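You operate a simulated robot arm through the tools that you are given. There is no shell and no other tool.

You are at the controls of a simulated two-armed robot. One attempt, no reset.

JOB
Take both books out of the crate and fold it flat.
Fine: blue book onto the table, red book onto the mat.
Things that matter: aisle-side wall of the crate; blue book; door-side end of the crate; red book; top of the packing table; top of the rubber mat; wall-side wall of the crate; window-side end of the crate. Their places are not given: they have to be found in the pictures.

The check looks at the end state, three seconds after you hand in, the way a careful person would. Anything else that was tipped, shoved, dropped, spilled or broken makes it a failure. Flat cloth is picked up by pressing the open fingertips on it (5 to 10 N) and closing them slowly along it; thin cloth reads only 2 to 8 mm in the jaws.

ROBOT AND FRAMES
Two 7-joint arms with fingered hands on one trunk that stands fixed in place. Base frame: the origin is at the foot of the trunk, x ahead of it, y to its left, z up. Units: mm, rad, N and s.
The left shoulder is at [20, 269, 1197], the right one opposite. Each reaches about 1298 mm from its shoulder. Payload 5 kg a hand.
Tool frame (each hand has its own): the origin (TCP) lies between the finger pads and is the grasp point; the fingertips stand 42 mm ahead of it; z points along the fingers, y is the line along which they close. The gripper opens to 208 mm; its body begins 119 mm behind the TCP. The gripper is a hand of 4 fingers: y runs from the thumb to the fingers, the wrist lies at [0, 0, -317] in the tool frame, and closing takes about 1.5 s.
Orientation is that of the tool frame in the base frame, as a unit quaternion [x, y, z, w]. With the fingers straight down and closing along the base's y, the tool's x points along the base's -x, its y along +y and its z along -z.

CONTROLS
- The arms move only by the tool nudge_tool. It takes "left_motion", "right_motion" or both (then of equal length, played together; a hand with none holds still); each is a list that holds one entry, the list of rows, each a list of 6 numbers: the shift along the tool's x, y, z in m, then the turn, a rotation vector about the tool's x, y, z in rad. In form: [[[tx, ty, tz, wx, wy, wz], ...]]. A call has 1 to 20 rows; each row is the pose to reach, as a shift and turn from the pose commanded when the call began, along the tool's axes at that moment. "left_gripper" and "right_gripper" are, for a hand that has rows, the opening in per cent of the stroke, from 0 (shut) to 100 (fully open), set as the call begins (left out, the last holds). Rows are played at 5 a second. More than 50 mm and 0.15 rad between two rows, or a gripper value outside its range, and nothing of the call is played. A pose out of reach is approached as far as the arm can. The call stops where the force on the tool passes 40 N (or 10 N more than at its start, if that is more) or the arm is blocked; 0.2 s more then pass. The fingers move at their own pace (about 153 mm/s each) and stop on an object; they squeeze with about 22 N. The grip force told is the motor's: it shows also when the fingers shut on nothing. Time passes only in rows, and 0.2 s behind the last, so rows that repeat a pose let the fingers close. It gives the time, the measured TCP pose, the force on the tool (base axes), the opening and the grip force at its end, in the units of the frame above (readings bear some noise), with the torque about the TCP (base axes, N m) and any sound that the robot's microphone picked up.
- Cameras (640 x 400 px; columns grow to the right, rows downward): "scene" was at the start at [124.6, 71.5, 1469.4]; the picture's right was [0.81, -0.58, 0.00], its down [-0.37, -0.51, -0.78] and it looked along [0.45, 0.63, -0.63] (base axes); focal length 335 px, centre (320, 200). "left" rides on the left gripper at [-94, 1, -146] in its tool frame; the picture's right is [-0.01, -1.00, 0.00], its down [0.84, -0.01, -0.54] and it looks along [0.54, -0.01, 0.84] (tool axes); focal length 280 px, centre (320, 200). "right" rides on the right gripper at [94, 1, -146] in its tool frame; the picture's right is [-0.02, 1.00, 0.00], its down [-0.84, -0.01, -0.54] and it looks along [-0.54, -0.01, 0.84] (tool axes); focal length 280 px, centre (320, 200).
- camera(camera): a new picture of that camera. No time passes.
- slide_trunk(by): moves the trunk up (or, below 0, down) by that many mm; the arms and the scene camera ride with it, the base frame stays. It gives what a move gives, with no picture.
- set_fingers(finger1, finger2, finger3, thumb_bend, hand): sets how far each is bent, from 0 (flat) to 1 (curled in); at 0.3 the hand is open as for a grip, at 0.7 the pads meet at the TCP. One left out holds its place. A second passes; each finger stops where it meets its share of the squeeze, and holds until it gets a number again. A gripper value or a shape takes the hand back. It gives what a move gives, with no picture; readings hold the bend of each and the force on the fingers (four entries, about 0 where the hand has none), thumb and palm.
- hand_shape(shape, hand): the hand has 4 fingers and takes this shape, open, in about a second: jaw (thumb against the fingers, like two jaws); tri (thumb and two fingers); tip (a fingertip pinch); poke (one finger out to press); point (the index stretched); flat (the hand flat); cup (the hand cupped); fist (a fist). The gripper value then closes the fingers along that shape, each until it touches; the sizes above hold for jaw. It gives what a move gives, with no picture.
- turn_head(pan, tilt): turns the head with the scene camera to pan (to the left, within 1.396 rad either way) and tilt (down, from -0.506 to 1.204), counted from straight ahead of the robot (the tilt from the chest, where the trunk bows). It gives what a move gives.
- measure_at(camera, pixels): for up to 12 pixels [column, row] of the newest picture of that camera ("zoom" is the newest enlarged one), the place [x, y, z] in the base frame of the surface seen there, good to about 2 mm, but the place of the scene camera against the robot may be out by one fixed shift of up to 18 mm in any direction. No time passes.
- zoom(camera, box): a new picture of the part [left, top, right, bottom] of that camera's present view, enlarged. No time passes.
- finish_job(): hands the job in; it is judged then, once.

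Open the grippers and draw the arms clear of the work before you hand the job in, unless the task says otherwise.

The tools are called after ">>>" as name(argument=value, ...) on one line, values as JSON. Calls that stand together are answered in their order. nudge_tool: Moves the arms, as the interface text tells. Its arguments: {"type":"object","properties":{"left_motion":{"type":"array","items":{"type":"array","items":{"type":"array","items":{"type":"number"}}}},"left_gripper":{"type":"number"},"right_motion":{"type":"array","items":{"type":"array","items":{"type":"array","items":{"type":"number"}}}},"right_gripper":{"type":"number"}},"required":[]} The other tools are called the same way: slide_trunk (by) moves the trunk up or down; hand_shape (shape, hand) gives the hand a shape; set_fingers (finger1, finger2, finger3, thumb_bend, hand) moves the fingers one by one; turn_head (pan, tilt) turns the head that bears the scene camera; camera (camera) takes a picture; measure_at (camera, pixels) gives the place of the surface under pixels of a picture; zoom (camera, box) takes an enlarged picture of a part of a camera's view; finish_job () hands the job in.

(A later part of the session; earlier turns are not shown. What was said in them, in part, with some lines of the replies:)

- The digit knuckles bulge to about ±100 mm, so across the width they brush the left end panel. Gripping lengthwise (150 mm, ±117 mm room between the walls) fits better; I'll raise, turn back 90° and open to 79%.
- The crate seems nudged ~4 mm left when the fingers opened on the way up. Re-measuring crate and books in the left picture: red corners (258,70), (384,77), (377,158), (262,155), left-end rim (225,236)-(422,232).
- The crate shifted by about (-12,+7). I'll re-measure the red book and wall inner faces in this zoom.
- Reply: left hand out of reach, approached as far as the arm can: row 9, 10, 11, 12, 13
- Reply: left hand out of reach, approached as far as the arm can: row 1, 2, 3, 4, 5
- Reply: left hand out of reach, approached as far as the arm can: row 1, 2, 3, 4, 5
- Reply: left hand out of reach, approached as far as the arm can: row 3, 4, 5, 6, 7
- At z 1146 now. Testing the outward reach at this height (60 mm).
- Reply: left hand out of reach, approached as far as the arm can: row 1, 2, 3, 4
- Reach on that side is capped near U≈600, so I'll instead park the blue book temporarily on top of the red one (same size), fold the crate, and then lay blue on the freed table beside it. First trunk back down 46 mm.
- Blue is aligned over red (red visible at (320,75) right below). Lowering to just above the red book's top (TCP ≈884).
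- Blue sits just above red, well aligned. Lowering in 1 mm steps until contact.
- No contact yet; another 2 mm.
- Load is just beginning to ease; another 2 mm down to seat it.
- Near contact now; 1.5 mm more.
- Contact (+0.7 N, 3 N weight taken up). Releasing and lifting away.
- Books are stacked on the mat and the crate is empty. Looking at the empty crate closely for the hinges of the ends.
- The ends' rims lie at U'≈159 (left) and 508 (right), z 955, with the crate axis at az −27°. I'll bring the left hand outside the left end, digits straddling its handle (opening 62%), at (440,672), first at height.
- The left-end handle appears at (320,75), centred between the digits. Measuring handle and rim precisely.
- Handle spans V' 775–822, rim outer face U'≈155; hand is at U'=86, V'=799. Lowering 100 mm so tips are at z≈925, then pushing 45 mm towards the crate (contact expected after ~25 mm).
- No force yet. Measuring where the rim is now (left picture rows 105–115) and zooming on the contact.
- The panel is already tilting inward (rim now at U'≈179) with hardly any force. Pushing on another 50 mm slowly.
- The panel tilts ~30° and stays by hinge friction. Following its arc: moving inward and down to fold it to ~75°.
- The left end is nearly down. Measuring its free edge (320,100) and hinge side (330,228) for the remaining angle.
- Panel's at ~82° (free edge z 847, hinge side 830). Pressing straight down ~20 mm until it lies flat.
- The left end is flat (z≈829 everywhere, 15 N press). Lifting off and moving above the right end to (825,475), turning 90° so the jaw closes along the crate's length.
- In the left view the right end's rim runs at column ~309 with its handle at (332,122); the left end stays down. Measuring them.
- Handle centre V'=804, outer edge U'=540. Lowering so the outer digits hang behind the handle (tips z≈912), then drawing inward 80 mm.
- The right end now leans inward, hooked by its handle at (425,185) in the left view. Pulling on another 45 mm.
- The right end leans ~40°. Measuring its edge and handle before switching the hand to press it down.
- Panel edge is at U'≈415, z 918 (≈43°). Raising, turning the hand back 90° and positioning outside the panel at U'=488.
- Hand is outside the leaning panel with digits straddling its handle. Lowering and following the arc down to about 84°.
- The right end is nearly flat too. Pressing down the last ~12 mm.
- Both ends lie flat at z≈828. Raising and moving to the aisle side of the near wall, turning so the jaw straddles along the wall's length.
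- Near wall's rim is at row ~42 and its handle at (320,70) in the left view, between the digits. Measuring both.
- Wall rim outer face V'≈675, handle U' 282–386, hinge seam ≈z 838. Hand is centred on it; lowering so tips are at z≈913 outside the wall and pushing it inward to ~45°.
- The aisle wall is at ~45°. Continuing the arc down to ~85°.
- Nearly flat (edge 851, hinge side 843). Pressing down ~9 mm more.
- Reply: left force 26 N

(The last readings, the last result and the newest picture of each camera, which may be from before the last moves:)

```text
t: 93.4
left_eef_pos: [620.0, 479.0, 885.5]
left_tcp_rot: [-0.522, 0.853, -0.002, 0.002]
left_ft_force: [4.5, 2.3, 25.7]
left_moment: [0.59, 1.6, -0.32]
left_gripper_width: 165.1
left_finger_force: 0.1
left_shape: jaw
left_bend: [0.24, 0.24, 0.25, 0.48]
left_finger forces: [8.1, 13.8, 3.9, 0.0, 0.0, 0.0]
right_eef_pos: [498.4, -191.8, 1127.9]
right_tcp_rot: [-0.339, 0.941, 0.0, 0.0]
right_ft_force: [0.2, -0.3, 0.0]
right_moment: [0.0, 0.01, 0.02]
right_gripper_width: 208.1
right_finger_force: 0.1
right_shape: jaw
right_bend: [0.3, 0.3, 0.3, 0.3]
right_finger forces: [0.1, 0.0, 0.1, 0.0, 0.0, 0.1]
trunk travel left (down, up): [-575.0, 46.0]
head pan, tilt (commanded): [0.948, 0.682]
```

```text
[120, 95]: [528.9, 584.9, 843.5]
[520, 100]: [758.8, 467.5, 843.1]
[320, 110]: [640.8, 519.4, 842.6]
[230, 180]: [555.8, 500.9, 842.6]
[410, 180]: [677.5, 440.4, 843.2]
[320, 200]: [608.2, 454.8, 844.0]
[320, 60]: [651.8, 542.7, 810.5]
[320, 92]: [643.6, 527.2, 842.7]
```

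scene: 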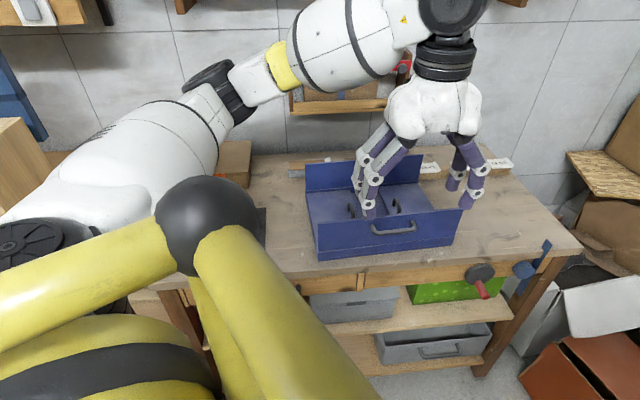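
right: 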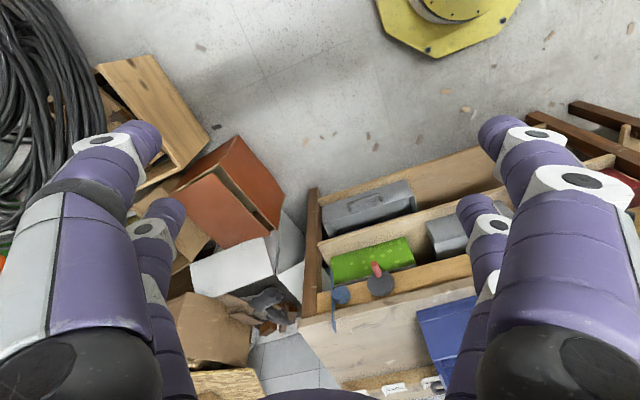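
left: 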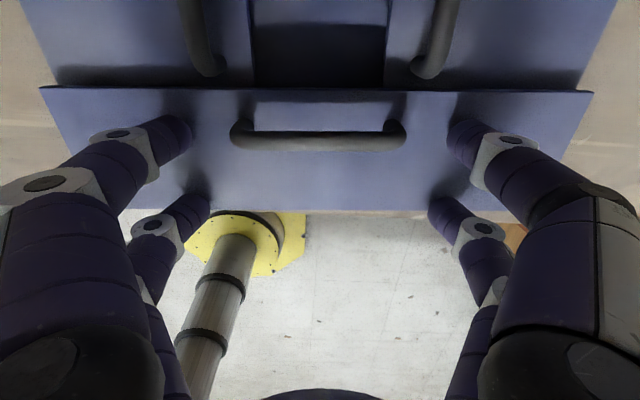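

Aisle wall lies flat at z≈843. Now raising, turning and moving above the far (wall-side) wall to hook its handle: target V'≈905.

>>> nudge_tool(left_motion=[[[0, 0, -0.04, 0, 0, 0], [0, 0, -0.08, 0, 0, 0], [0, 0, -0.12, 0, 0, 0], [0, 0, -0.16, 0, 0, 0], [0, 0, -0.185, 0, 0, 0], [-0.025, 0, -0.185, 0, 0, 0.14], [-0.05, 0, -0.185, 0, 0, 0.28], [-0.075, 0, -0.185, 0, 0, 0.42], [-0.1, 0, -0.185, 0, 0, 0.56], [-0.125, 0, -0.185, 0, 0, 0.7], [-0.15, 0, -0.185, 0, 0, 0.84], [-0.175, 0, -0.185, 0, 0, 0.98], [-0.197, 0, -0.185, 0, 0, 1.12], [-0.197, 0, -0.185, 0, 0, 1.26], [-0.197, 0, -0.185, 0, 0, 1.4], [-0.197, 0, -0.185, 0, 0, 1.5], [-0.197, 0, -0.185, 0, 0, 1.571], [-0.197, 0, -0.185, 0, 0, 1.571]]], left_gripper=62)

>>> camera(camera="left")

>>> camera(camera="scene")

```text
t: 97.2
left_eef_pos: [709.0, 653.7, 1067.8]
left_tcp_rot: [0.235, 0.972, 0.0, 0.0]
left_ft_force: [-0.2, 0.8, -0.1]
left_moment: [-0.01, -0.04, 0.02]
left_gripper_width: 129.6
left_finger_force: 0.1
left_shape: jaw
left_bend: [0.31, 0.31, 0.31, 0.71]
left_finger forces: [0.0, 0.0, 0.0, 0.0, 0.1, 0.1]
right_eef_pos: [499.5, -191.3, 1126.9]
right_tcp_rot: [-0.338, 0.941, 0.0, 0.001]
right_ft_force: [0.9, 0.6, 0.4]
right_moment: [-0.04, 0.02, 0.0]
right_gripper_width: 208.2
right_finger_force: 0.1
right_shape: jaw
right_bend: [0.3, 0.3, 0.3, 0.3]
right_finger forces: [0.0, 0.1, 0.0, 0.1, 0.0, 0.0]
trunk travel left (down, up): [-575.0, 46.0]
head pan, tilt (commanded): [0.948, 0.682]
```

```text
taken
```

left: 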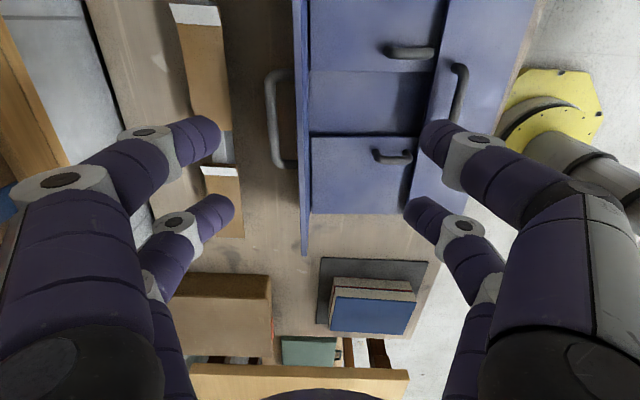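

```text
taken
```

scene: 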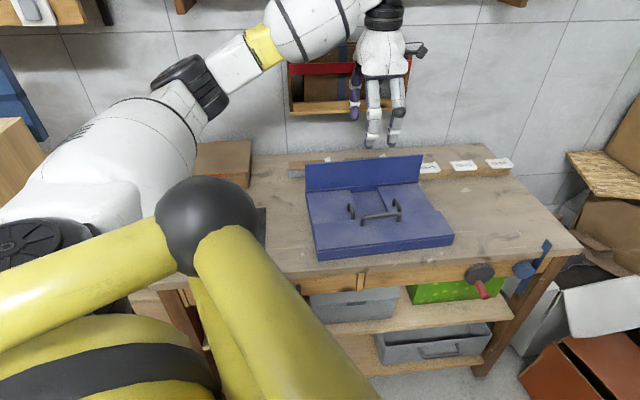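

The far wall's rim is at column ~302 and its handle at (280,118) in the left view. Measuring handle, rim, and the blocks behind at (200,70)/(222,200).

>>> measure_at(camera="left", pixels=[[271, 118], [285, 74], [285, 163], [303, 120], [303, 240], [303, 30], [215, 90], [235, 215], [205, 60], [460, 85], [430, 50], [405, 158]])

>>> measure_at(camera="scene", pixels=[[300, 110], [400, 108], [300, 165], [430, 168], [345, 112], [320, 168]])

```text
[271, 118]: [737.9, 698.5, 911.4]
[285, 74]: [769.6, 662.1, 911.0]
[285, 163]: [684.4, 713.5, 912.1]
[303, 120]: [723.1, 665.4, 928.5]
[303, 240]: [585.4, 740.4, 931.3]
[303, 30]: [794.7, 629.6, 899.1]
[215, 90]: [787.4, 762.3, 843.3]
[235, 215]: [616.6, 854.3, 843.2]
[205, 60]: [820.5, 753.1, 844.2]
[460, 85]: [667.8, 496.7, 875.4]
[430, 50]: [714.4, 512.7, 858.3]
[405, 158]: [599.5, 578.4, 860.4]
```

```text
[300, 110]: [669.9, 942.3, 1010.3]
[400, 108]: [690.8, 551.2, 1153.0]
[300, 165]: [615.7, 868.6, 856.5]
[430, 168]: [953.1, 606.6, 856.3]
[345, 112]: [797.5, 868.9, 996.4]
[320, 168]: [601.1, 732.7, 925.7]
```

Far handle spans U' 284–386, outer V'≈959; rim V'≈921. Moving 6 mm further out, lowering to z≈932 behind the handle, then pulling inward 60 mm.

>>> nudge_tool(left_motion=[[[0, 0.006, 0.03, 0, 0, 0], [0, 0.006, 0.07, 0, 0, 0], [0, 0.006, 0.11, 0, 0, 0], [0, 0.006, 0.136, 0, 0, 0], [0, 0.006, 0.136, 0, 0, 0], [0, -0.006, 0.136, 0, 0, 0], [0, -0.018, 0.136, 0, 0, 0], [0, -0.03, 0.136, 0, 0, 0], [0, -0.042, 0.136, 0, 0, 0], [0, -0.054, 0.136, 0, 0, 0], [0, -0.054, 0.136, 0, 0, 0]]])

>>> camera(camera="left")

>>> zoom(camera="scene", box=[290, 100, 490, 270])

```text
t: 99.6
left_eef_pos: [687.3, 604.5, 930.6]
left_tcp_rot: [0.234, 0.972, 0.0, 0.0]
left_ft_force: [0.2, 0.9, -1.1]
left_moment: [0.0, 0.0, 0.01]
left_gripper_width: 129.5
left_finger_force: 0.1
left_shape: jaw
left_bend: [0.31, 0.31, 0.31, 0.71]
left_finger forces: [0.4, 0.2, 0.1, 0.0, 0.0, 0.0]
right_eef_pos: [497.9, -191.7, 1126.4]
right_tcp_rot: [-0.338, 0.941, 0.0, 0.0]
right_ft_force: [0.4, -1.2, 0.2]
right_moment: [-0.01, -0.07, -0.03]
right_gripper_width: 208.0
right_finger_force: 0.1
right_shape: jaw
right_bend: [0.3, 0.3, 0.3, 0.3]
right_finger forces: [0.0, 0.0, 0.0, 0.0, 0.1, 0.0]
trunk travel left (down, up): [-575.0, 46.0]
head pan, tilt (commanded): [0.948, 0.682]
```

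```text
taken
```

left: 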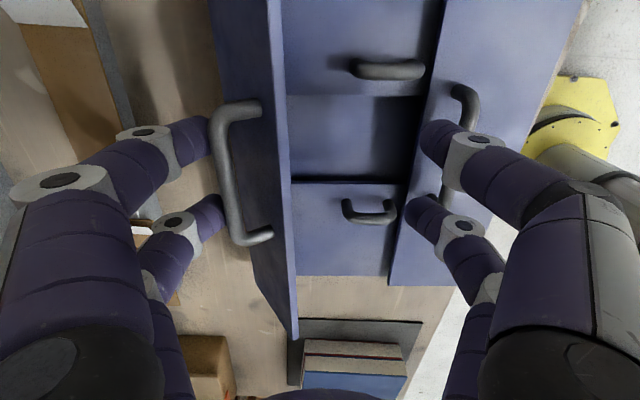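

```text
2.35 times, centred on (390, 185) of scene
```

zoom: 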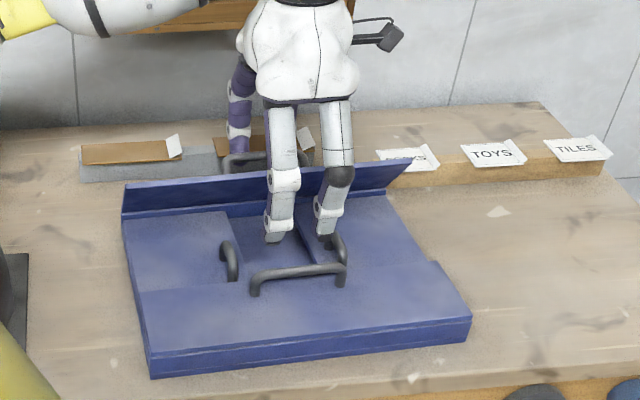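

The far wall leans inward via its handle. Pulling 15 mm more (inner tips stay ~14 mm above the near handle).

>>> nudge_tool(left_motion=[[[0, -0.008, 0, 0, 0, 0], [0, -0.016, 0, 0, 0, 0], [0, -0.016, 0, 0, 0, 0]]])

>>> camera(camera="left")

>>> measure_at(camera="left", pixels=[[285, 100], [293, 260], [280, 30], [250, 200], [255, 280], [240, 100]])

```text
t: 100.4
left_eef_pos: [677.8, 591.4, 931.2]
left_tcp_rot: [0.235, 0.972, 0.001, 0.001]
left_ft_force: [0.7, 1.0, -0.4]
left_moment: [-0.01, 0.01, -0.03]
left_gripper_width: 129.6
left_finger_force: 0.0
left_shape: jaw
left_bend: [0.31, 0.31, 0.31, 0.71]
left_finger forces: [0.4, 0.3, 0.0, 0.0, 0.0, 0.0]
right_eef_pos: [498.5, -191.8, 1126.5]
right_tcp_rot: [-0.338, 0.941, 0.001, 0.0]
right_ft_force: [-0.5, -0.4, -0.4]
right_moment: [-0.01, -0.03, 0.01]
right_gripper_width: 207.7
right_finger_force: 0.1
right_shape: jaw
right_bend: [0.3, 0.3, 0.3, 0.3]
right_finger forces: [0.0, 0.1, 0.0, 0.0, 0.0, 0.0]
trunk travel left (down, up): [-575.0, 46.0]
head pan, tilt (commanded): [0.948, 0.682]
```

```text
taken
```

left: 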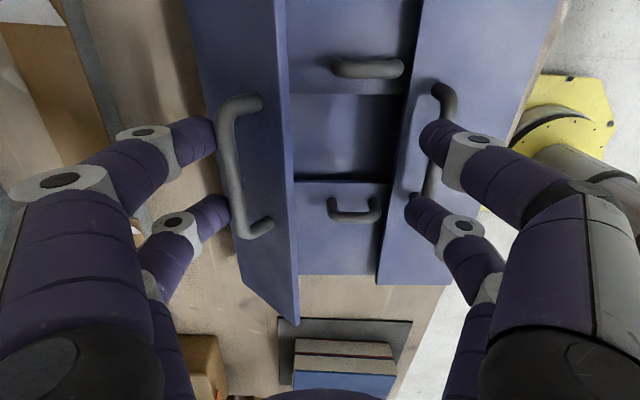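

```text
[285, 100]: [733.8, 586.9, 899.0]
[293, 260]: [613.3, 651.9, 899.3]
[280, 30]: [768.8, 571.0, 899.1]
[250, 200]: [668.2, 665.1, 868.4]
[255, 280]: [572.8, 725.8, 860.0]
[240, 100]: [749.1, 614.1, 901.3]
```

Far wall is at ~48°, held by friction. Raising, turning 90° and moving outside it (V'≈925) with the jaw at 80% to straddle its handle.

>>> nudge_tool(left_motion=[[[0, 0.005, 0, 0, 0, 0], [0, 0.005, -0.04, 0, 0, 0], [0, 0.005, -0.09, 0, 0, 0], [0, 0.005, -0.137, 0, 0, 0], [0, 0.015, -0.137, 0, 0, -0.14], [0, 0.025, -0.137, 0, 0, -0.28], [0, 0.035, -0.137, 0, 0, -0.42], [0, 0.045, -0.137, 0, 0, -0.56], [0, 0.055, -0.137, 0, 0, -0.7], [0, 0.065, -0.137, 0, 0, -0.84], [0, 0.075, -0.137, 0, 0, -0.98], [0, 0.085, -0.137, 0, 0, -1.12], [0, 0.0903, -0.137, 0, 0, -1.26], [0, 0.0903, -0.137, 0, 0, -1.4], [0, 0.0903, -0.137, 0, 0, -1.5], [0, 0.0903, -0.137, 0, 0, -1.571], [0, 0.0903, -0.137, 0, 0, -1.571]]], left_gripper=62)

>>> nudge_tool(left_motion=[[[0, 0, 0, 0, 0, 0], [0, 0, 0, 0, 0, 0], [0, 0, 0, 0, 0, 0]]], left_gripper=80)

>>> camera(camera="left")

>>> camera(camera="scene")

```text
t: 104.0
left_eef_pos: [720.4, 673.3, 1068.9]
left_tcp_rot: [-0.522, 0.853, 0.0, 0.0]
left_ft_force: [0.0, 0.1, 0.3]
left_moment: [0.01, 0.0, 0.0]
left_gripper_width: 129.3
left_finger_force: 0.1
left_shape: jaw
left_bend: [0.31, 0.31, 0.31, 0.71]
left_finger forces: [0.1, 0.0, 0.0, 0.0, 0.0, 0.0]
right_eef_pos: [498.4, -191.4, 1125.8]
right_tcp_rot: [-0.338, 0.941, 0.0, 0.0]
right_ft_force: [-0.1, 0.5, -0.3]
right_moment: [0.0, -0.01, 0.03]
right_gripper_width: 208.0
right_finger_force: 0.0
right_shape: jaw
right_bend: [0.3, 0.3, 0.3, 0.3]
right_finger forces: [0.1, 0.1, 0.0, 0.1, 0.0, 0.1]
trunk travel left (down, up): [-575.0, 46.0]
head pan, tilt (commanded): [0.948, 0.682]
```

```text
t: 104.8
left_eef_pos: [719.5, 671.8, 1068.9]
left_tcp_rot: [-0.521, 0.853, -0.001, 0.0]
left_ft_force: [0.8, 0.3, 0.1]
left_moment: [-0.01, -0.04, 0.0]
left_gripper_width: 166.1
left_finger_force: 0.1
left_shape: jaw
left_bend: [0.26, 0.26, 0.26, 0.48]
left_finger forces: [0.0, 0.0, 0.1, 0.0, 0.0, 0.1]
right_eef_pos: [497.5, -191.3, 1127.3]
right_tcp_rot: [-0.337, 0.941, 0.0, 0.0]
right_ft_force: [0.5, -0.4, -0.6]
right_moment: [0.02, -0.02, -0.01]
right_gripper_width: 208.0
right_finger_force: 0.0
right_shape: jaw
right_bend: [0.3, 0.3, 0.3, 0.3]
right_finger forces: [0.1, 0.0, 0.0, 0.0, 0.1, 0.0]
trunk travel left (down, up): [-575.0, 46.0]
head pan, tilt (commanded): [0.948, 0.682]
```

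```text
taken
```

left: 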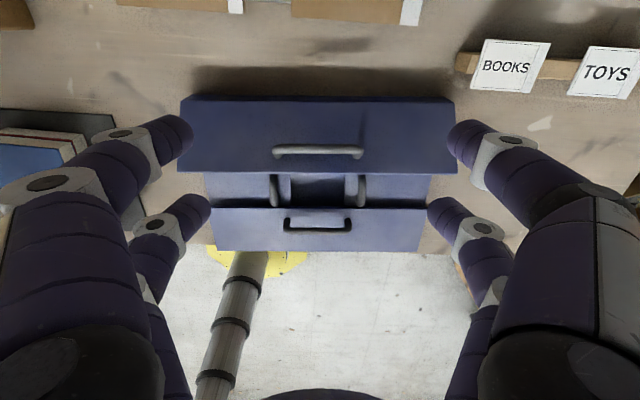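

```text
taken
```

scene: 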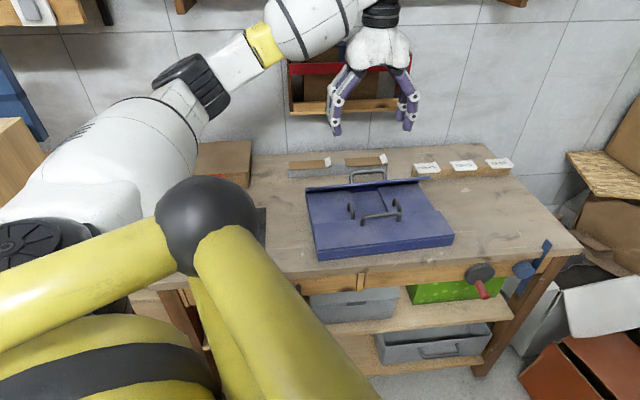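

Hand straddles the far wall's handle from behind. Lowering and following the arc to ~85°.

>>> nudge_tool(left_motion=[[[0, 0, 0.04, 0, 0, 0], [0, 0, 0.08, 0, 0, 0], [0, 0, 0.11, 0, 0, 0], [0.006, 0, 0.125, 0, 0, 0], [0.0134, 0, 0.1345, 0, 0, 0], [0.019, 0, 0.1405, 0, 0, 0], [0.0235, 0, 0.1467, 0, 0, 0], [0.0286, 0, 0.1558, 0, 0, 0], [0.0321, 0, 0.1643, 0, 0, 0], [0.034, 0, 0.171, 0, 0, 0], [0.0353, 0, 0.177, 0, 0, 0], [0.0353, 0, 0.177, 0, 0, 0]]])

>>> camera(camera="left")

>>> measure_at(camera="left", pixels=[[220, 180], [420, 180], [220, 130], [420, 130], [220, 100], [420, 100], [320, 230], [320, 190]])

```text
t: 107.4
left_eef_pos: [703.3, 640.0, 892.1]
left_tcp_rot: [-0.522, 0.853, 0.0, 0.001]
left_ft_force: [-0.2, -0.3, -0.8]
left_moment: [-0.02, 0.0, -0.02]
left_gripper_width: 166.3
left_finger_force: 0.1
left_shape: jaw
left_bend: [0.26, 0.26, 0.25, 0.48]
left_finger forces: [0.0, 0.0, 0.0, 0.0, 0.0, 0.0]
right_eef_pos: [497.6, -191.1, 1126.4]
right_tcp_rot: [-0.337, 0.941, 0.001, 0.0]
right_ft_force: [-0.1, 0.2, -0.1]
right_moment: [0.02, -0.03, 0.02]
right_gripper_width: 207.7
right_finger_force: 0.1
right_shape: jaw
right_bend: [0.3, 0.3, 0.3, 0.3]
right_finger forces: [0.0, 0.0, 0.0, 0.1, 0.0, 0.0]
trunk travel left (down, up): [-575.0, 46.0]
head pan, tilt (commanded): [0.948, 0.682]
```

```text
taken
```

left: 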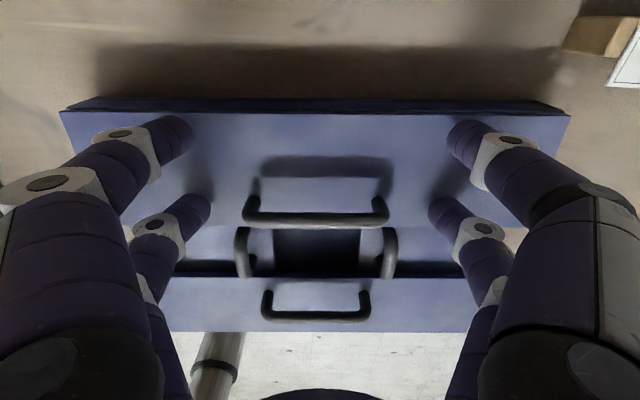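

```text
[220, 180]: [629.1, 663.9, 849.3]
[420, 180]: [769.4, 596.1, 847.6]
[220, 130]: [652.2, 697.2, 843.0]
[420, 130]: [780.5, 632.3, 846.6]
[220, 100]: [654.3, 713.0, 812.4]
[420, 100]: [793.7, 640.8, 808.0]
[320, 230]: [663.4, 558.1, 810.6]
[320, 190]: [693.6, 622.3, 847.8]
```

The far wall is almost flat. Pressing down the last few mm.

>>> nudge_tool(left_motion=[[[0.001, 0, 0.003, 0, 0, 0], [0.001, 0, 0.006, 0, 0, 0], [0.001, 0, 0.008, 0, 0, 0], [0.001, 0, 0.0095, 0, 0, 0], [0.001, 0, 0.0095, 0, 0, 0]]])

>>> camera(camera="left")

>>> measure_at(camera="left", pixels=[[220, 180], [420, 180], [220, 130], [420, 130], [230, 215], [415, 215], [240, 285], [400, 285], [240, 320], [400, 320]])

```text
t: 108.6
left_eef_pos: [703.1, 638.8, 884.9]
left_tcp_rot: [-0.522, 0.853, -0.001, 0.002]
left_ft_force: [5.5, 0.6, 21.4]
left_moment: [1.03, 1.62, -0.27]
left_gripper_width: 165.7
left_finger_force: 0.0
left_shape: jaw
left_bend: [0.24, 0.24, 0.25, 0.48]
left_finger forces: [11.6, 9.4, 0.2, 0.0, 0.0, 0.0]
right_eef_pos: [498.1, -192.6, 1126.1]
right_tcp_rot: [-0.338, 0.941, 0.0, 0.001]
right_ft_force: [-0.3, 0.6, 0.1]
right_moment: [-0.01, 0.02, -0.01]
right_gripper_width: 207.9
right_finger_force: 0.1
right_shape: jaw
right_bend: [0.3, 0.3, 0.3, 0.3]
right_finger forces: [0.0, 0.0, 0.0, 0.0, 0.1, 0.0]
trunk travel left (down, up): [-575.0, 46.0]
head pan, tilt (commanded): [0.948, 0.682]
```

```text
taken
```

left: 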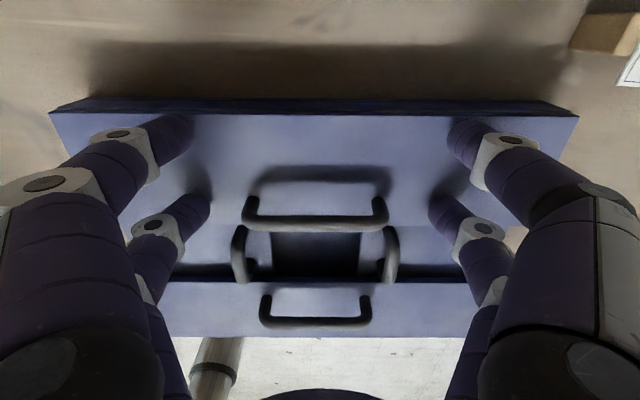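

```text
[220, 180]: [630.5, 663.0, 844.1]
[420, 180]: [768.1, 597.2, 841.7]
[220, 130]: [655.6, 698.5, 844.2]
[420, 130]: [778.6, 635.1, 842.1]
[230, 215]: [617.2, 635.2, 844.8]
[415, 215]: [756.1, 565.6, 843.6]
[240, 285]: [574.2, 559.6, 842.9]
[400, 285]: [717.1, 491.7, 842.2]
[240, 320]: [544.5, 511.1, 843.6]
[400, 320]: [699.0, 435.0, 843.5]
```

All panels lie at z≈843. Lifting off and checking that everything stays flat.

>>> nudge_tool(left_motion=[[[0, 0, -0.03, 0, 0, 0], [0, 0, -0.07, 0, 0, 0], [0, 0, -0.11, 0, 0, 0], [0, 0, -0.15, 0, 0, 0], [0, 0, -0.185, 0, 0, 0], [0, 0, -0.185, 0, 0, 0]]])

>>> camera(camera="left")

>>> zoom(camera="scene", box=[280, 140, 480, 270])

```text
t: 110.0
left_eef_pos: [704.5, 638.6, 1065.4]
left_tcp_rot: [-0.522, 0.853, 0.0, 0.0]
left_ft_force: [-0.4, 0.7, -1.0]
left_moment: [-0.07, 0.03, 0.0]
left_gripper_width: 166.1
left_finger_force: 0.1
left_shape: jaw
left_bend: [0.25, 0.25, 0.25, 0.48]
left_finger forces: [0.1, 0.1, 0.0, 0.0, 0.1, 0.0]
right_eef_pos: [499.7, -191.0, 1126.4]
right_tcp_rot: [-0.338, 0.941, -0.001, -0.001]
right_ft_force: [-0.2, -0.2, 0.3]
right_moment: [-0.01, 0.04, 0.01]
right_gripper_width: 208.1
right_finger_force: 0.1
right_shape: jaw
right_bend: [0.3, 0.3, 0.3, 0.3]
right_finger forces: [0.0, 0.0, 0.0, 0.0, 0.1, 0.1]
trunk travel left (down, up): [-575.0, 46.0]
head pan, tilt (commanded): [0.948, 0.682]
```

```text
taken
```

left: 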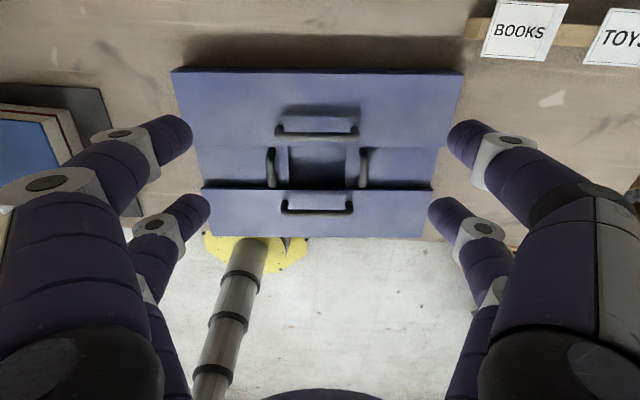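

```text
3.08 times, centred on (380, 205) of scene
```

zoom: 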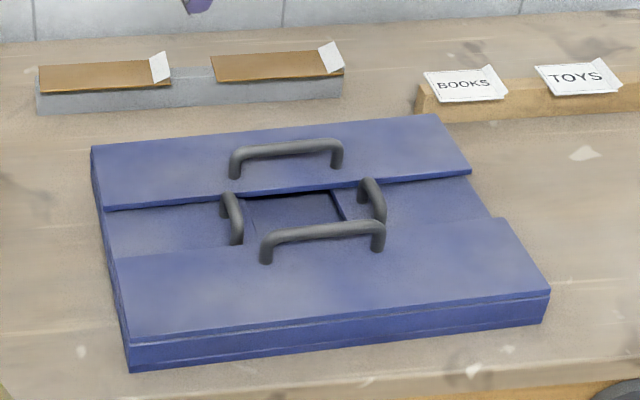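

The crate looks fully folded. Measuring panel heights after release for flatness: far wall (220–420, 100–140), near wall (210–420, 200–230).

>>> measure_at(camera="left", pixels=[[210, 90], [430, 90], [210, 140], [430, 140], [220, 200], [420, 200], [230, 228], [410, 228], [225, 170], [415, 170], [175, 72], [330, 165]])

```text
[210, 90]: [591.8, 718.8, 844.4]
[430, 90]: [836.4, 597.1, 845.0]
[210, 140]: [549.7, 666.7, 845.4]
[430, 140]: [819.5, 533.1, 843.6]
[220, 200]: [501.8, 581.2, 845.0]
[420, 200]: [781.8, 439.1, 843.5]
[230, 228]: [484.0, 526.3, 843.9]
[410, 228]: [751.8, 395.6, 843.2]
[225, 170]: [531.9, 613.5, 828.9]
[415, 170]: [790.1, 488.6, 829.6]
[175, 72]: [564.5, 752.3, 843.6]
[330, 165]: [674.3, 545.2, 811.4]
```

All panels are flat after release (ends 829, walls 844). Now fetching the blue book: moving over the stack at (290,744), turning back to its orientation.

>>> nudge_tool(left_motion=[[[0.008, 0.035, 0, 0, 0, 0.135], [0.016, 0.07, 0, 0, 0, 0.27], [0.024, 0.105, 0, 0, 0, 0.405], [0.032, 0.14, 0, 0, 0, 0.54], [0.04, 0.175, 0, 0, 0, 0.675], [0.048, 0.21, 0, 0, 0, 0.81], [0.056, 0.245, 0, 0, 0, 0.945], [0.064, 0.28, 0, 0, 0, 1.08], [0.072, 0.315, 0, 0, 0, 1.215], [0.08, 0.35, 0, 0, 0, 1.35], [0.087, 0.385, 0, 0, 0, 1.485], [0.0943, 0.4155, 0, 0, 0, 1.618], [0.0943, 0.4155, 0, 0, 0, 1.618], [0.0943, 0.4155, 0, 0, 0, 1.618]]], left_gripper=82)

>>> camera(camera="left")

>>> camera(camera="scene")

```text
t: 113.0
left_eef_pos: [289.2, 745.8, 1065.9]
left_tcp_rot: [0.257, 0.966, 0.0, 0.001]
left_ft_force: [0.1, 0.4, -1.2]
left_moment: [0.01, -0.01, -0.04]
left_gripper_width: 170.1
left_finger_force: 0.0
left_shape: jaw
left_bend: [0.25, 0.25, 0.25, 0.45]
left_finger forces: [0.1, 0.0, 0.1, 0.0, 0.0, 0.0]
right_eef_pos: [497.6, -191.1, 1127.5]
right_tcp_rot: [-0.339, 0.941, 0.0, -0.001]
right_ft_force: [-0.4, -0.2, -0.4]
right_moment: [-0.01, -0.02, -0.01]
right_gripper_width: 207.9
right_finger_force: 0.0
right_shape: jaw
right_bend: [0.3, 0.3, 0.3, 0.3]
right_finger forces: [0.0, 0.0, 0.1, 0.1, 0.0, 0.0]
trunk travel left (down, up): [-575.0, 46.0]
head pan, tilt (commanded): [0.948, 0.682]
```

```text
taken
```

left: 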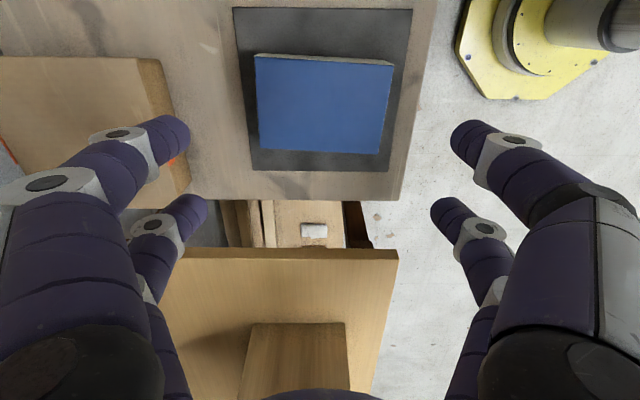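

```text
taken
```

scene: 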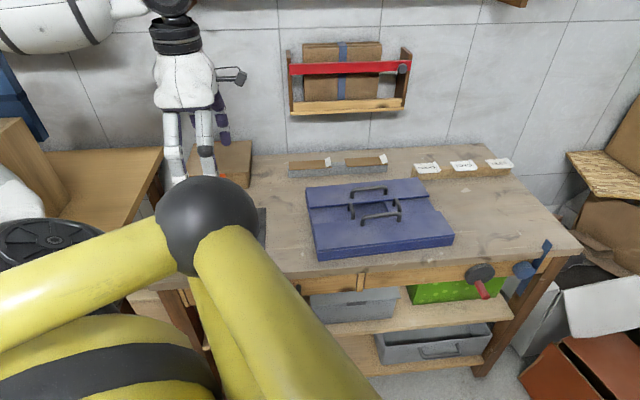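

Blue book on the stack is at (256–393, 55–153). Measuring its corners for a precise grasp.

>>> measure_at(camera="left", pixels=[[259, 61], [389, 68], [380, 150], [263, 147], [320, 100], [237, 15], [408, 18]])

```text
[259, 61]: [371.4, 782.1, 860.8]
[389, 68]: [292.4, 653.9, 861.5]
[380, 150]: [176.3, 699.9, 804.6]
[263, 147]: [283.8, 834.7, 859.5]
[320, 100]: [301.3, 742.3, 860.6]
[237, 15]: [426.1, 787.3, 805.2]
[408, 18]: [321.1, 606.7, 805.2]
```

Blue centre (288,744), top z 861. Lowering to TCP ≈880 so the tips only reach the blue book's sides, then closing.

>>> nudge_tool(left_motion=[[[0, 0, 0.04, 0, 0, 0], [0, 0, 0.08, 0, 0, 0], [0, 0, 0.12, 0, 0, 0], [0, 0, 0.15, 0, 0, 0], [0, 0, 0.17, 0, 0, 0], [0, 0, 0.18, 0, 0, 0], [0, 0, 0.1865, 0, 0, 0], [0, 0, 0.1865, 0, 0, 0]]])

>>> camera(camera="left")

```text
t: 114.8
left_eef_pos: [290.9, 745.2, 879.9]
left_tcp_rot: [0.257, 0.966, 0.0, 0.001]
left_ft_force: [-0.5, 0.4, -0.3]
left_moment: [-0.01, -0.02, 0.03]
left_gripper_width: 170.6
left_finger_force: 0.0
left_shape: jaw
left_bend: [0.25, 0.25, 0.25, 0.45]
left_finger forces: [0.1, 0.0, 0.0, 0.1, 0.0, 0.1]
right_eef_pos: [498.7, -191.7, 1128.0]
right_tcp_rot: [-0.338, 0.941, 0.0, 0.0]
right_ft_force: [-0.1, -0.4, -0.5]
right_moment: [0.01, -0.04, -0.04]
right_gripper_width: 207.8
right_finger_force: 0.1
right_shape: jaw
right_bend: [0.3, 0.3, 0.3, 0.3]
right_finger forces: [0.0, 0.1, 0.0, 0.0, 0.0, 0.0]
trunk travel left (down, up): [-575.0, 46.0]
head pan, tilt (commanded): [0.948, 0.682]
```

```text
taken
```

left: 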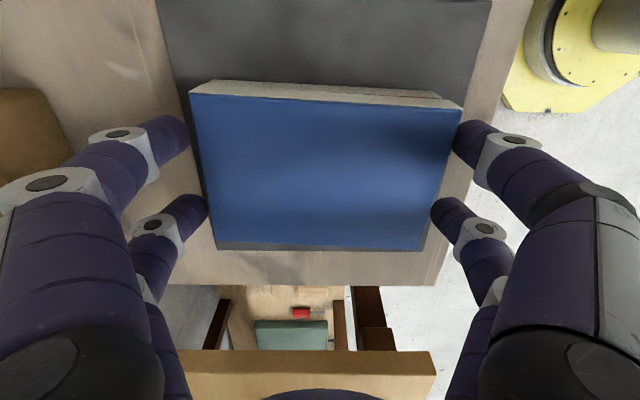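

Digits straddle the blue book. Raising 2 mm to keep clear of red, closing, and then lifting gently 20 mm.

>>> nudge_tool(left_motion=[[[0, 0, -0.002, 0, 0, 0], [0, 0, -0.002, 0, 0, 0], [0, 0, -0.002, 0, 0, 0], [0, 0, -0.002, 0, 0, 0], [0, 0, -0.002, 0, 0, 0], [0, 0, -0.002, 0, 0, 0], [0, 0, -0.002, 0, 0, 0], [0, 0, -0.002, 0, 0, 0], [0, 0, -0.007, 0, 0, 0], [0, 0, -0.014, 0, 0, 0], [0, 0, -0.022, 0, 0, 0], [0, 0, -0.022, 0, 0, 0]]], left_gripper=40)

>>> camera(camera="left")

```text
t: 117.4
left_eef_pos: [291.5, 746.8, 901.2]
left_tcp_rot: [0.257, 0.966, 0.0, 0.0]
left_ft_force: [-0.2, 0.2, -2.8]
left_moment: [0.01, 0.02, 0.02]
left_gripper_width: 154.7
left_finger_force: 21.8
left_shape: jaw
left_bend: [0.27, 0.27, 0.28, 0.54]
left_finger forces: [19.5, 19.9, 19.1, 0.0, 20.3, 0.0]
right_eef_pos: [499.0, -191.9, 1126.0]
right_tcp_rot: [-0.338, 0.941, 0.0, 0.0]
right_ft_force: [0.2, -0.1, 0.0]
right_moment: [-0.03, 0.01, 0.0]
right_gripper_width: 208.1
right_finger_force: 0.0
right_shape: jaw
right_bend: [0.3, 0.3, 0.3, 0.3]
right_finger forces: [0.0, 0.1, 0.0, 0.1, 0.0, 0.1]
trunk travel left (down, up): [-575.0, 46.0]
head pan, tilt (commanded): [0.948, 0.682]
```

```text
taken
```

left: 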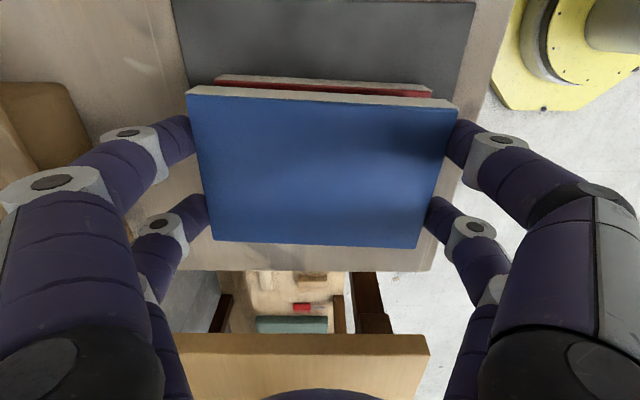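

Only blue is lifted; red stays on the mat. Raising 80 mm and carrying it over the free table strip between mat and crate at (452,686).

>>> nudge_tool(left_motion=[[[0, 0, -0.03, 0, 0, 0], [0, 0, -0.06, 0, 0, 0], [0, 0, -0.08, 0, 0, 0], [-0.035, 0.006, -0.08, 0, 0, 0], [-0.075, 0.013, -0.08, 0, 0, 0], [-0.115, 0.02, -0.08, 0, 0, 0], [-0.15, 0.0263, -0.08, 0, 0, 0], [-0.1691, 0.0296, -0.08, 0, 0, 0], [-0.1691, 0.0296, -0.08, 0, 0, 0], [-0.1691, 0.0296, -0.08, 0, 0, 0]]])

>>> camera(camera="left")

>>> camera(camera="scene")

```text
t: 119.6
left_eef_pos: [451.7, 688.0, 982.7]
left_tcp_rot: [0.257, 0.966, -0.001, 0.001]
left_ft_force: [0.2, 0.2, -2.5]
left_moment: [-0.03, 0.01, 0.02]
left_gripper_width: 154.7
left_finger_force: 22.0
left_shape: jaw
left_bend: [0.27, 0.27, 0.28, 0.54]
left_finger forces: [19.5, 19.9, 19.1, 0.0, 20.4, 0.0]
right_eef_pos: [497.5, -191.3, 1127.3]
right_tcp_rot: [-0.338, 0.941, 0.0, 0.001]
right_ft_force: [-0.8, 0.9, 0.5]
right_moment: [0.01, 0.0, -0.04]
right_gripper_width: 207.9
right_finger_force: 0.1
right_shape: jaw
right_bend: [0.3, 0.3, 0.3, 0.3]
right_finger forces: [0.1, 0.0, 0.1, 0.0, 0.1, 0.0]
trunk travel left (down, up): [-575.0, 46.0]
head pan, tilt (commanded): [0.948, 0.682]
```

```text
taken
```

left: 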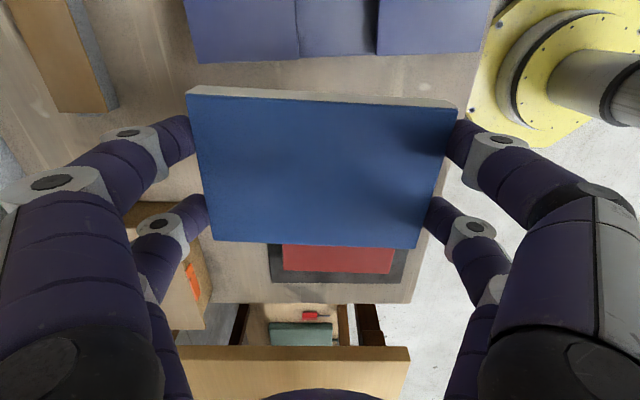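

```text
taken
```

scene: 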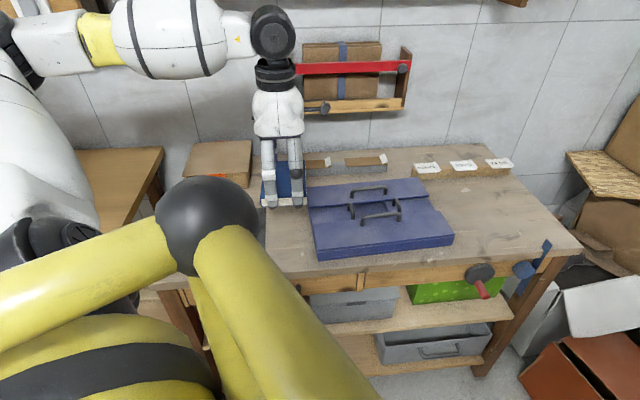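

Blue book is above the gap; measuring its corners and the crate's left edge (row ~60) and mat corner (406,250) for alignment.

>>> measure_at(camera="left", pixels=[[192, 99], [452, 110], [412, 243], [215, 236], [200, 57], [250, 57], [470, 47], [405, 250], [275, 250], [430, 200], [200, 80], [450, 80]])

```text
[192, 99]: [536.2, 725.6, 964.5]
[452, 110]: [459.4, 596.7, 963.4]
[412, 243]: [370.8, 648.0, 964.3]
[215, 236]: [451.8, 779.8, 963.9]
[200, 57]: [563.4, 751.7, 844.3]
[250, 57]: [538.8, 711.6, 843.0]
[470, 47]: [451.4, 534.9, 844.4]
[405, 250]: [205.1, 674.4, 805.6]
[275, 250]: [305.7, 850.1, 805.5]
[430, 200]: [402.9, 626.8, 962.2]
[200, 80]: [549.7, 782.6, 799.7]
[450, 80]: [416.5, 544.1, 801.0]
```

Clearances: ~10 mm to crate, ~15 mm to mat; shifting 2.5 mm towards the mat and lowering to just above the table (TCP ≈853).

>>> nudge_tool(left_motion=[[[0.0025, 0, 0.03, 0, 0, 0], [0.0025, 0, 0.06, 0, 0, 0], [0.0025, 0, 0.09, 0, 0, 0], [0.0025, 0, 0.11, 0, 0, 0], [0.0025, 0, 0.122, 0, 0, 0], [0.0025, 0, 0.129, 0, 0, 0], [0.0025, 0, 0.129, 0, 0, 0]]])

>>> camera(camera="left")

```text
t: 121.2
left_eef_pos: [449.8, 688.7, 852.2]
left_tcp_rot: [0.257, 0.966, 0.0, 0.0]
left_ft_force: [-0.6, 0.4, -3.2]
left_moment: [-0.03, -0.05, -0.01]
left_gripper_width: 154.4
left_finger_force: 21.9
left_shape: jaw
left_bend: [0.27, 0.27, 0.28, 0.54]
left_finger forces: [19.5, 19.8, 19.1, 0.0, 20.4, 0.0]
right_eef_pos: [498.1, -192.1, 1126.9]
right_tcp_rot: [-0.337, 0.941, 0.0, 0.0]
right_ft_force: [0.6, -0.2, -0.3]
right_moment: [0.02, -0.03, -0.02]
right_gripper_width: 207.9
right_finger_force: 0.1
right_shape: jaw
right_bend: [0.3, 0.3, 0.3, 0.3]
right_finger forces: [0.0, 0.0, 0.0, 0.0, 0.0, 0.0]
trunk travel left (down, up): [-575.0, 46.0]
head pan, tilt (commanded): [0.948, 0.682]
```

```text
taken
```

left: 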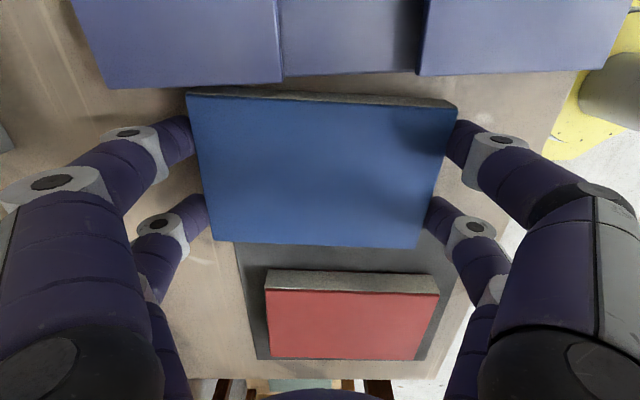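

Hovering ~4 mm over the table. Lowering slowly until contact.

>>> nudge_tool(left_motion=[[[0, 0, 0.001, 0, 0, 0], [0, 0, 0.002, 0, 0, 0], [0, 0, 0.003, 0, 0, 0], [0, 0, 0.004, 0, 0, 0], [0, 0, 0.004, 0, 0, 0]]])

```text
t: 122.4
left_eef_pos: [450.2, 688.3, 849.5]
left_tcp_rot: [0.257, 0.966, 0.0, 0.002]
left_ft_force: [-0.3, -0.1, -3.6]
left_moment: [0.0, 0.0, 0.01]
left_gripper_width: 154.7
left_finger_force: 22.2
left_shape: jaw
left_bend: [0.27, 0.27, 0.28, 0.54]
left_finger forces: [19.7, 19.8, 19.2, 0.0, 20.3, 0.0]
right_eef_pos: [498.6, -191.5, 1126.3]
right_tcp_rot: [-0.338, 0.941, 0.001, 0.0]
right_ft_force: [0.4, 0.5, -1.0]
right_moment: [0.02, -0.02, -0.02]
right_gripper_width: 207.7
right_finger_force: 0.2
right_shape: jaw
right_bend: [0.3, 0.3, 0.3, 0.3]
right_finger forces: [0.0, 0.1, 0.0, 0.1, 0.1, 0.0]
trunk travel left (down, up): [-575.0, 46.0]
head pan, tilt (commanded): [0.948, 0.682]
```

Still hanging; lowering another 2 mm.

>>> nudge_tool(left_motion=[[[0, 0, 0.001, 0, 0, 0], [0, 0, 0.002, 0, 0, 0], [0, 0, 0.002, 0, 0, 0]]])

```text
t: 123.2
left_eef_pos: [449.1, 688.0, 847.9]
left_tcp_rot: [0.257, 0.967, -0.001, 0.001]
left_ft_force: [0.2, 1.1, -1.6]
left_moment: [0.07, 0.0, -0.01]
left_gripper_width: 154.4
left_finger_force: 21.8
left_shape: jaw
left_bend: [0.27, 0.27, 0.28, 0.54]
left_finger forces: [19.6, 20.2, 19.2, 0.0, 20.3, 0.1]
right_eef_pos: [499.2, -190.8, 1127.3]
right_tcp_rot: [-0.338, 0.941, 0.0, 0.0]
right_ft_force: [-0.1, 0.2, -0.3]
right_moment: [0.02, 0.01, 0.0]
right_gripper_width: 207.7
right_finger_force: 0.1
right_shape: jaw
right_bend: [0.3, 0.3, 0.3, 0.3]
right_finger forces: [0.1, 0.0, 0.0, 0.0, 0.0, 0.0]
trunk travel left (down, up): [-575.0, 46.0]
head pan, tilt (commanded): [0.948, 0.682]
```

Contact is beginning (−1.6 N). One more mm, then release.

>>> nudge_tool(left_motion=[[[0, 0, 0.001, 0, 0, 0], [0, 0, 0.001, 0, 0, 0]]])

>>> nudge_tool(left_motion=[[[0, 0, 0, 0, 0, 0], [0, 0, 0, 0, 0, 0], [0, 0, 0, 0, 0, 0], [0, 0, 0, 0, 0, 0], [0, 0, -0.01, 0, 0, 0], [0, 0, -0.03, 0, 0, 0], [0, 0, -0.07, 0, 0, 0], [0, 0, -0.11, 0, 0, 0], [0, 0, -0.15, 0, 0, 0], [0, 0, -0.19, 0, 0, 0], [0, 0, -0.22, 0, 0, 0], [0, 0, -0.22, 0, 0, 0]]], left_gripper=82)

>>> camera(camera="left")

>>> camera(camera="scene")

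```text
t: 123.8
left_eef_pos: [449.6, 688.2, 847.0]
left_tcp_rot: [0.257, 0.966, 0.0, 0.001]
left_ft_force: [0.2, -1.5, 9.2]
left_moment: [-0.25, 0.18, -0.01]
left_gripper_width: 154.3
left_finger_force: 22.3
left_shape: jaw
left_bend: [0.27, 0.27, 0.28, 0.54]
left_finger forces: [19.7, 20.2, 20.1, 0.0, 20.9, 0.0]
right_eef_pos: [498.4, -191.4, 1126.7]
right_tcp_rot: [-0.338, 0.941, 0.001, 0.0]
right_ft_force: [-0.1, 0.6, -0.2]
right_moment: [-0.05, -0.02, 0.02]
right_gripper_width: 207.8
right_finger_force: 0.1
right_shape: jaw
right_bend: [0.3, 0.3, 0.3, 0.3]
right_finger forces: [0.1, 0.0, 0.0, 0.0, 0.1, 0.0]
trunk travel left (down, up): [-575.0, 46.0]
head pan, tilt (commanded): [0.948, 0.682]
```

```text
t: 126.4
left_eef_pos: [450.3, 690.0, 1065.9]
left_tcp_rot: [0.257, 0.966, 0.0, 0.001]
left_ft_force: [1.2, 0.5, 0.0]
left_moment: [-0.02, -0.03, -0.04]
left_gripper_width: 170.4
left_finger_force: 0.0
left_shape: jaw
left_bend: [0.25, 0.25, 0.25, 0.45]
left_finger forces: [0.0, 0.1, 0.0, 0.0, 0.0, 0.1]
right_eef_pos: [497.5, -191.3, 1128.1]
right_tcp_rot: [-0.338, 0.941, -0.001, 0.001]
right_ft_force: [-0.6, 0.4, 0.3]
right_moment: [0.0, 0.02, -0.03]
right_gripper_width: 207.8
right_finger_force: 0.0
right_shape: jaw
right_bend: [0.3, 0.3, 0.3, 0.3]
right_finger forces: [0.1, 0.1, 0.1, 0.0, 0.1, 0.1]
trunk travel left (down, up): [-575.0, 46.0]
head pan, tilt (commanded): [0.948, 0.682]
```

```text
taken
```

left: 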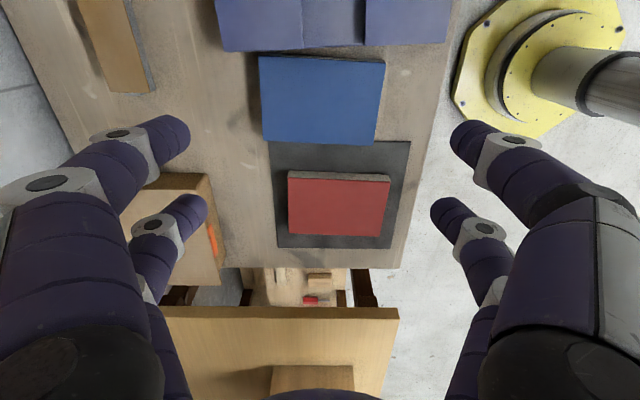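

```text
taken
```

scene: 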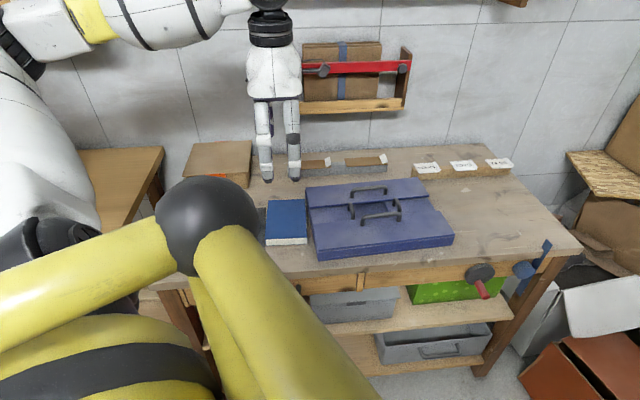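

Blue is down on the table between mat and crate. Verifying it lies flat and clear of the mat edge and crate.

>>> zoom(camera="left", box=[200, 0, 460, 270])

>>> measure_at(camera="left", pixels=[[264, 62], [381, 66], [372, 140], [267, 133], [400, 145], [300, 50], [293, 178], [385, 184], [377, 230], [295, 228], [280, 150], [408, 143]])

>>> zoom(camera="scene", box=[250, 150, 470, 270])

```text
1.48 times, centred on (330, 135) of left
```

zoom: 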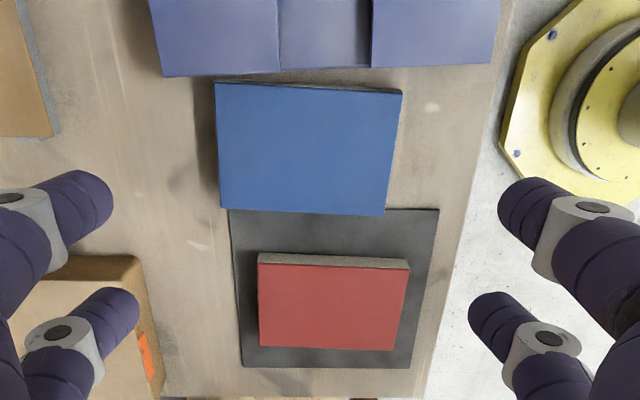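

```text
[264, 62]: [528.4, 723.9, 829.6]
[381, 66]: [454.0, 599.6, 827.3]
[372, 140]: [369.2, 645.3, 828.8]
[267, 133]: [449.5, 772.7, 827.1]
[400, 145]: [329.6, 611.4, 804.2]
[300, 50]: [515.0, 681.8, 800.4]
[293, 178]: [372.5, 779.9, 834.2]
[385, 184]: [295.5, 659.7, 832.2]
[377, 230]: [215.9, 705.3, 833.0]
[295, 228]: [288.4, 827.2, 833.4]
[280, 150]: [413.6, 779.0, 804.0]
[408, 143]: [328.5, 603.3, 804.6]
```

```text
2.91 times, centred on (360, 210) of scene
```

zoom: 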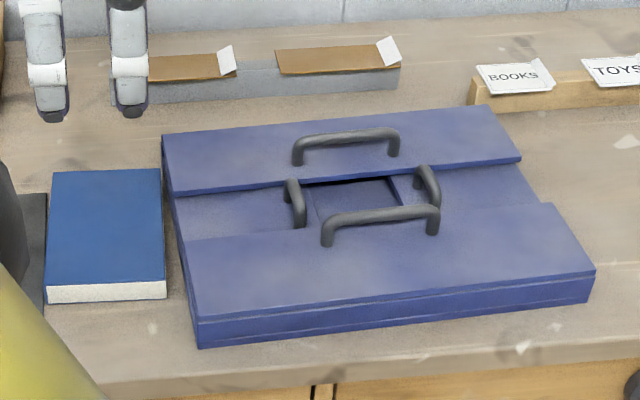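

Blue lies flat on the table (top 828) ~13 mm from the mat and ~12 mm from the crate; red is on the mat and the crate is flat. Withdrawing the left hand upward and away from the table, gripper open.

>>> nudge_tool(left_motion=[[[0, 0, -0.035, 0, 0, 0], [0, 0, -0.074, 0, 0, 0], [0.0095, -0.034, -0.074, 0, 0, 0], [0.019, -0.068, -0.074, 0, 0, 0], [0.0285, -0.102, -0.074, 0, 0, 0], [0.038, -0.136, -0.074, 0, 0, 0], [0.0475, -0.17, -0.074, 0, 0, 0], [0.0571, -0.2029, -0.074, 0, 0, 0], [0.0571, -0.2029, -0.074, 0, 0, 0], [0.0571, -0.2029, -0.074, 0, 0, 0]]], left_gripper=100)

>>> camera(camera="scene")

>>> camera(camera="left")

```text
t: 128.6
left_eef_pos: [297.2, 541.6, 1141.0]
left_tcp_rot: [0.257, 0.967, 0.0, 0.001]
left_ft_force: [-0.5, -0.2, -0.4]
left_moment: [0.0, 0.05, -0.01]
left_gripper_width: 208.1
left_finger_force: 0.0
left_shape: jaw
left_bend: [0.3, 0.3, 0.3, 0.3]
left_finger forces: [0.0, 0.0, 0.0, 0.0, 0.0, 0.1]
right_eef_pos: [497.8, -192.3, 1126.5]
right_tcp_rot: [-0.338, 0.941, 0.0, 0.0]
right_ft_force: [0.2, -0.6, 0.5]
right_moment: [0.0, 0.02, -0.02]
right_gripper_width: 207.9
right_finger_force: 0.0
right_shape: jaw
right_bend: [0.3, 0.3, 0.3, 0.3]
right_finger forces: [0.0, 0.0, 0.0, 0.0, 0.0, 0.1]
trunk travel left (down, up): [-575.0, 46.0]
head pan, tilt (commanded): [0.948, 0.682]
```

```text
taken
```

scene: 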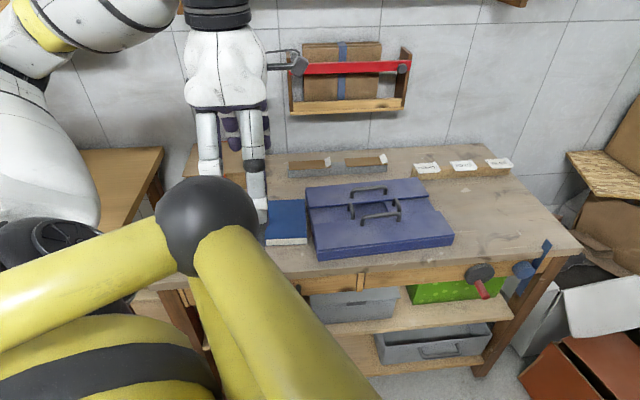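

```text
taken
```

left: 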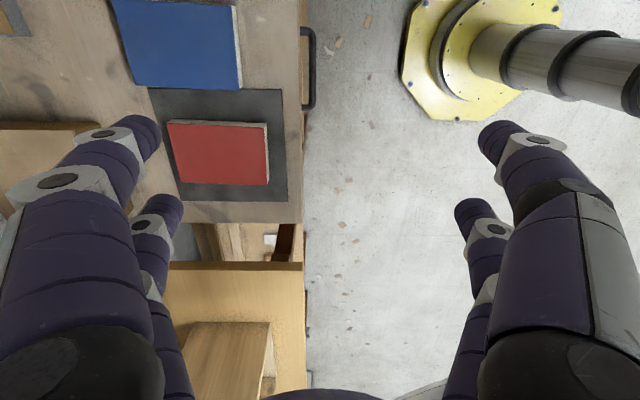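

Hands are clear. A last check of the blue book's edge against the mat's edge at about (200,88) in the left view.

>>> zoom(camera="left", box=[90, 0, 310, 220])

>>> measure_at(camera="left", pixels=[[160, 92], [275, 92], [245, 92], [138, 80], [236, 86], [244, 85], [255, 50], [200, 95], [283, 195], [180, 192]])

```text
1.82 times, centred on (200, 110) of left
```

zoom: 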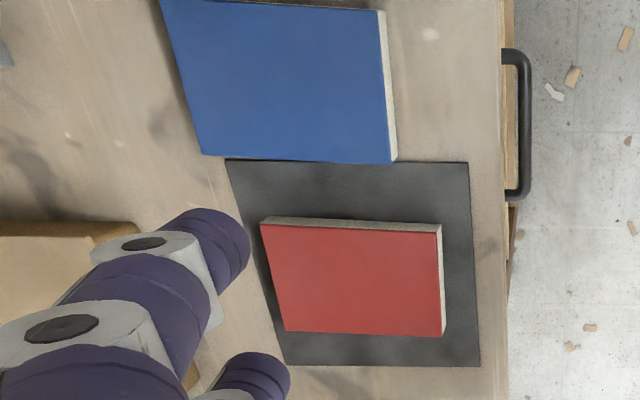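

```text
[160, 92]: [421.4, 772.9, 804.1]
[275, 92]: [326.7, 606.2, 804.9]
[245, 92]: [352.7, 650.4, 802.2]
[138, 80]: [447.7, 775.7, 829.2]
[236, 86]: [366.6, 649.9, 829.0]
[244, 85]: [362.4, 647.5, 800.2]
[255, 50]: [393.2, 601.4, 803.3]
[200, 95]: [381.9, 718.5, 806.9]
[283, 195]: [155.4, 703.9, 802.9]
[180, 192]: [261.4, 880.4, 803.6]
```

Blue's edge is 10–20 mm away from the mat (u −0…−8 vs −20), fully on the table. Red is on the mat, the crate is folded flat, and both hands are open and clear, so I'm handing in.

>>> finish_job()

```text
The job is handed in.
```

I took both books out and folded the crate flat. The job is handed in; I have not seen the check's verdict.

- **Blue book:** flat on the packing table between the mat and the crate, 10–20 mm from the mat and about 10 mm from the crate.
- **Red book:** on the rubber mat, near its centre.
- **Crate:** the door-side and window-side ends are down first, with the aisle-side and wall-side walls folded over them. After I let go, the ends measured about z 829 and the walls about z 844, so nothing had sprung back up.
- **Arms:** grippers open, left hand drawn back over the near edge of the table, right hand well away.

**Crate moved:** while I was lining up on the red book, the left fingers opened against one end and pushed the crate about 14 mm, turning it slightly. It was not tipped, and I saw nothing else disturbed.

**Blue book's route:** I first tried to put it on the open table beyond the crate, but the left arm could not reach. I rested it on top of the red book while folding the crate, then moved it to the table.
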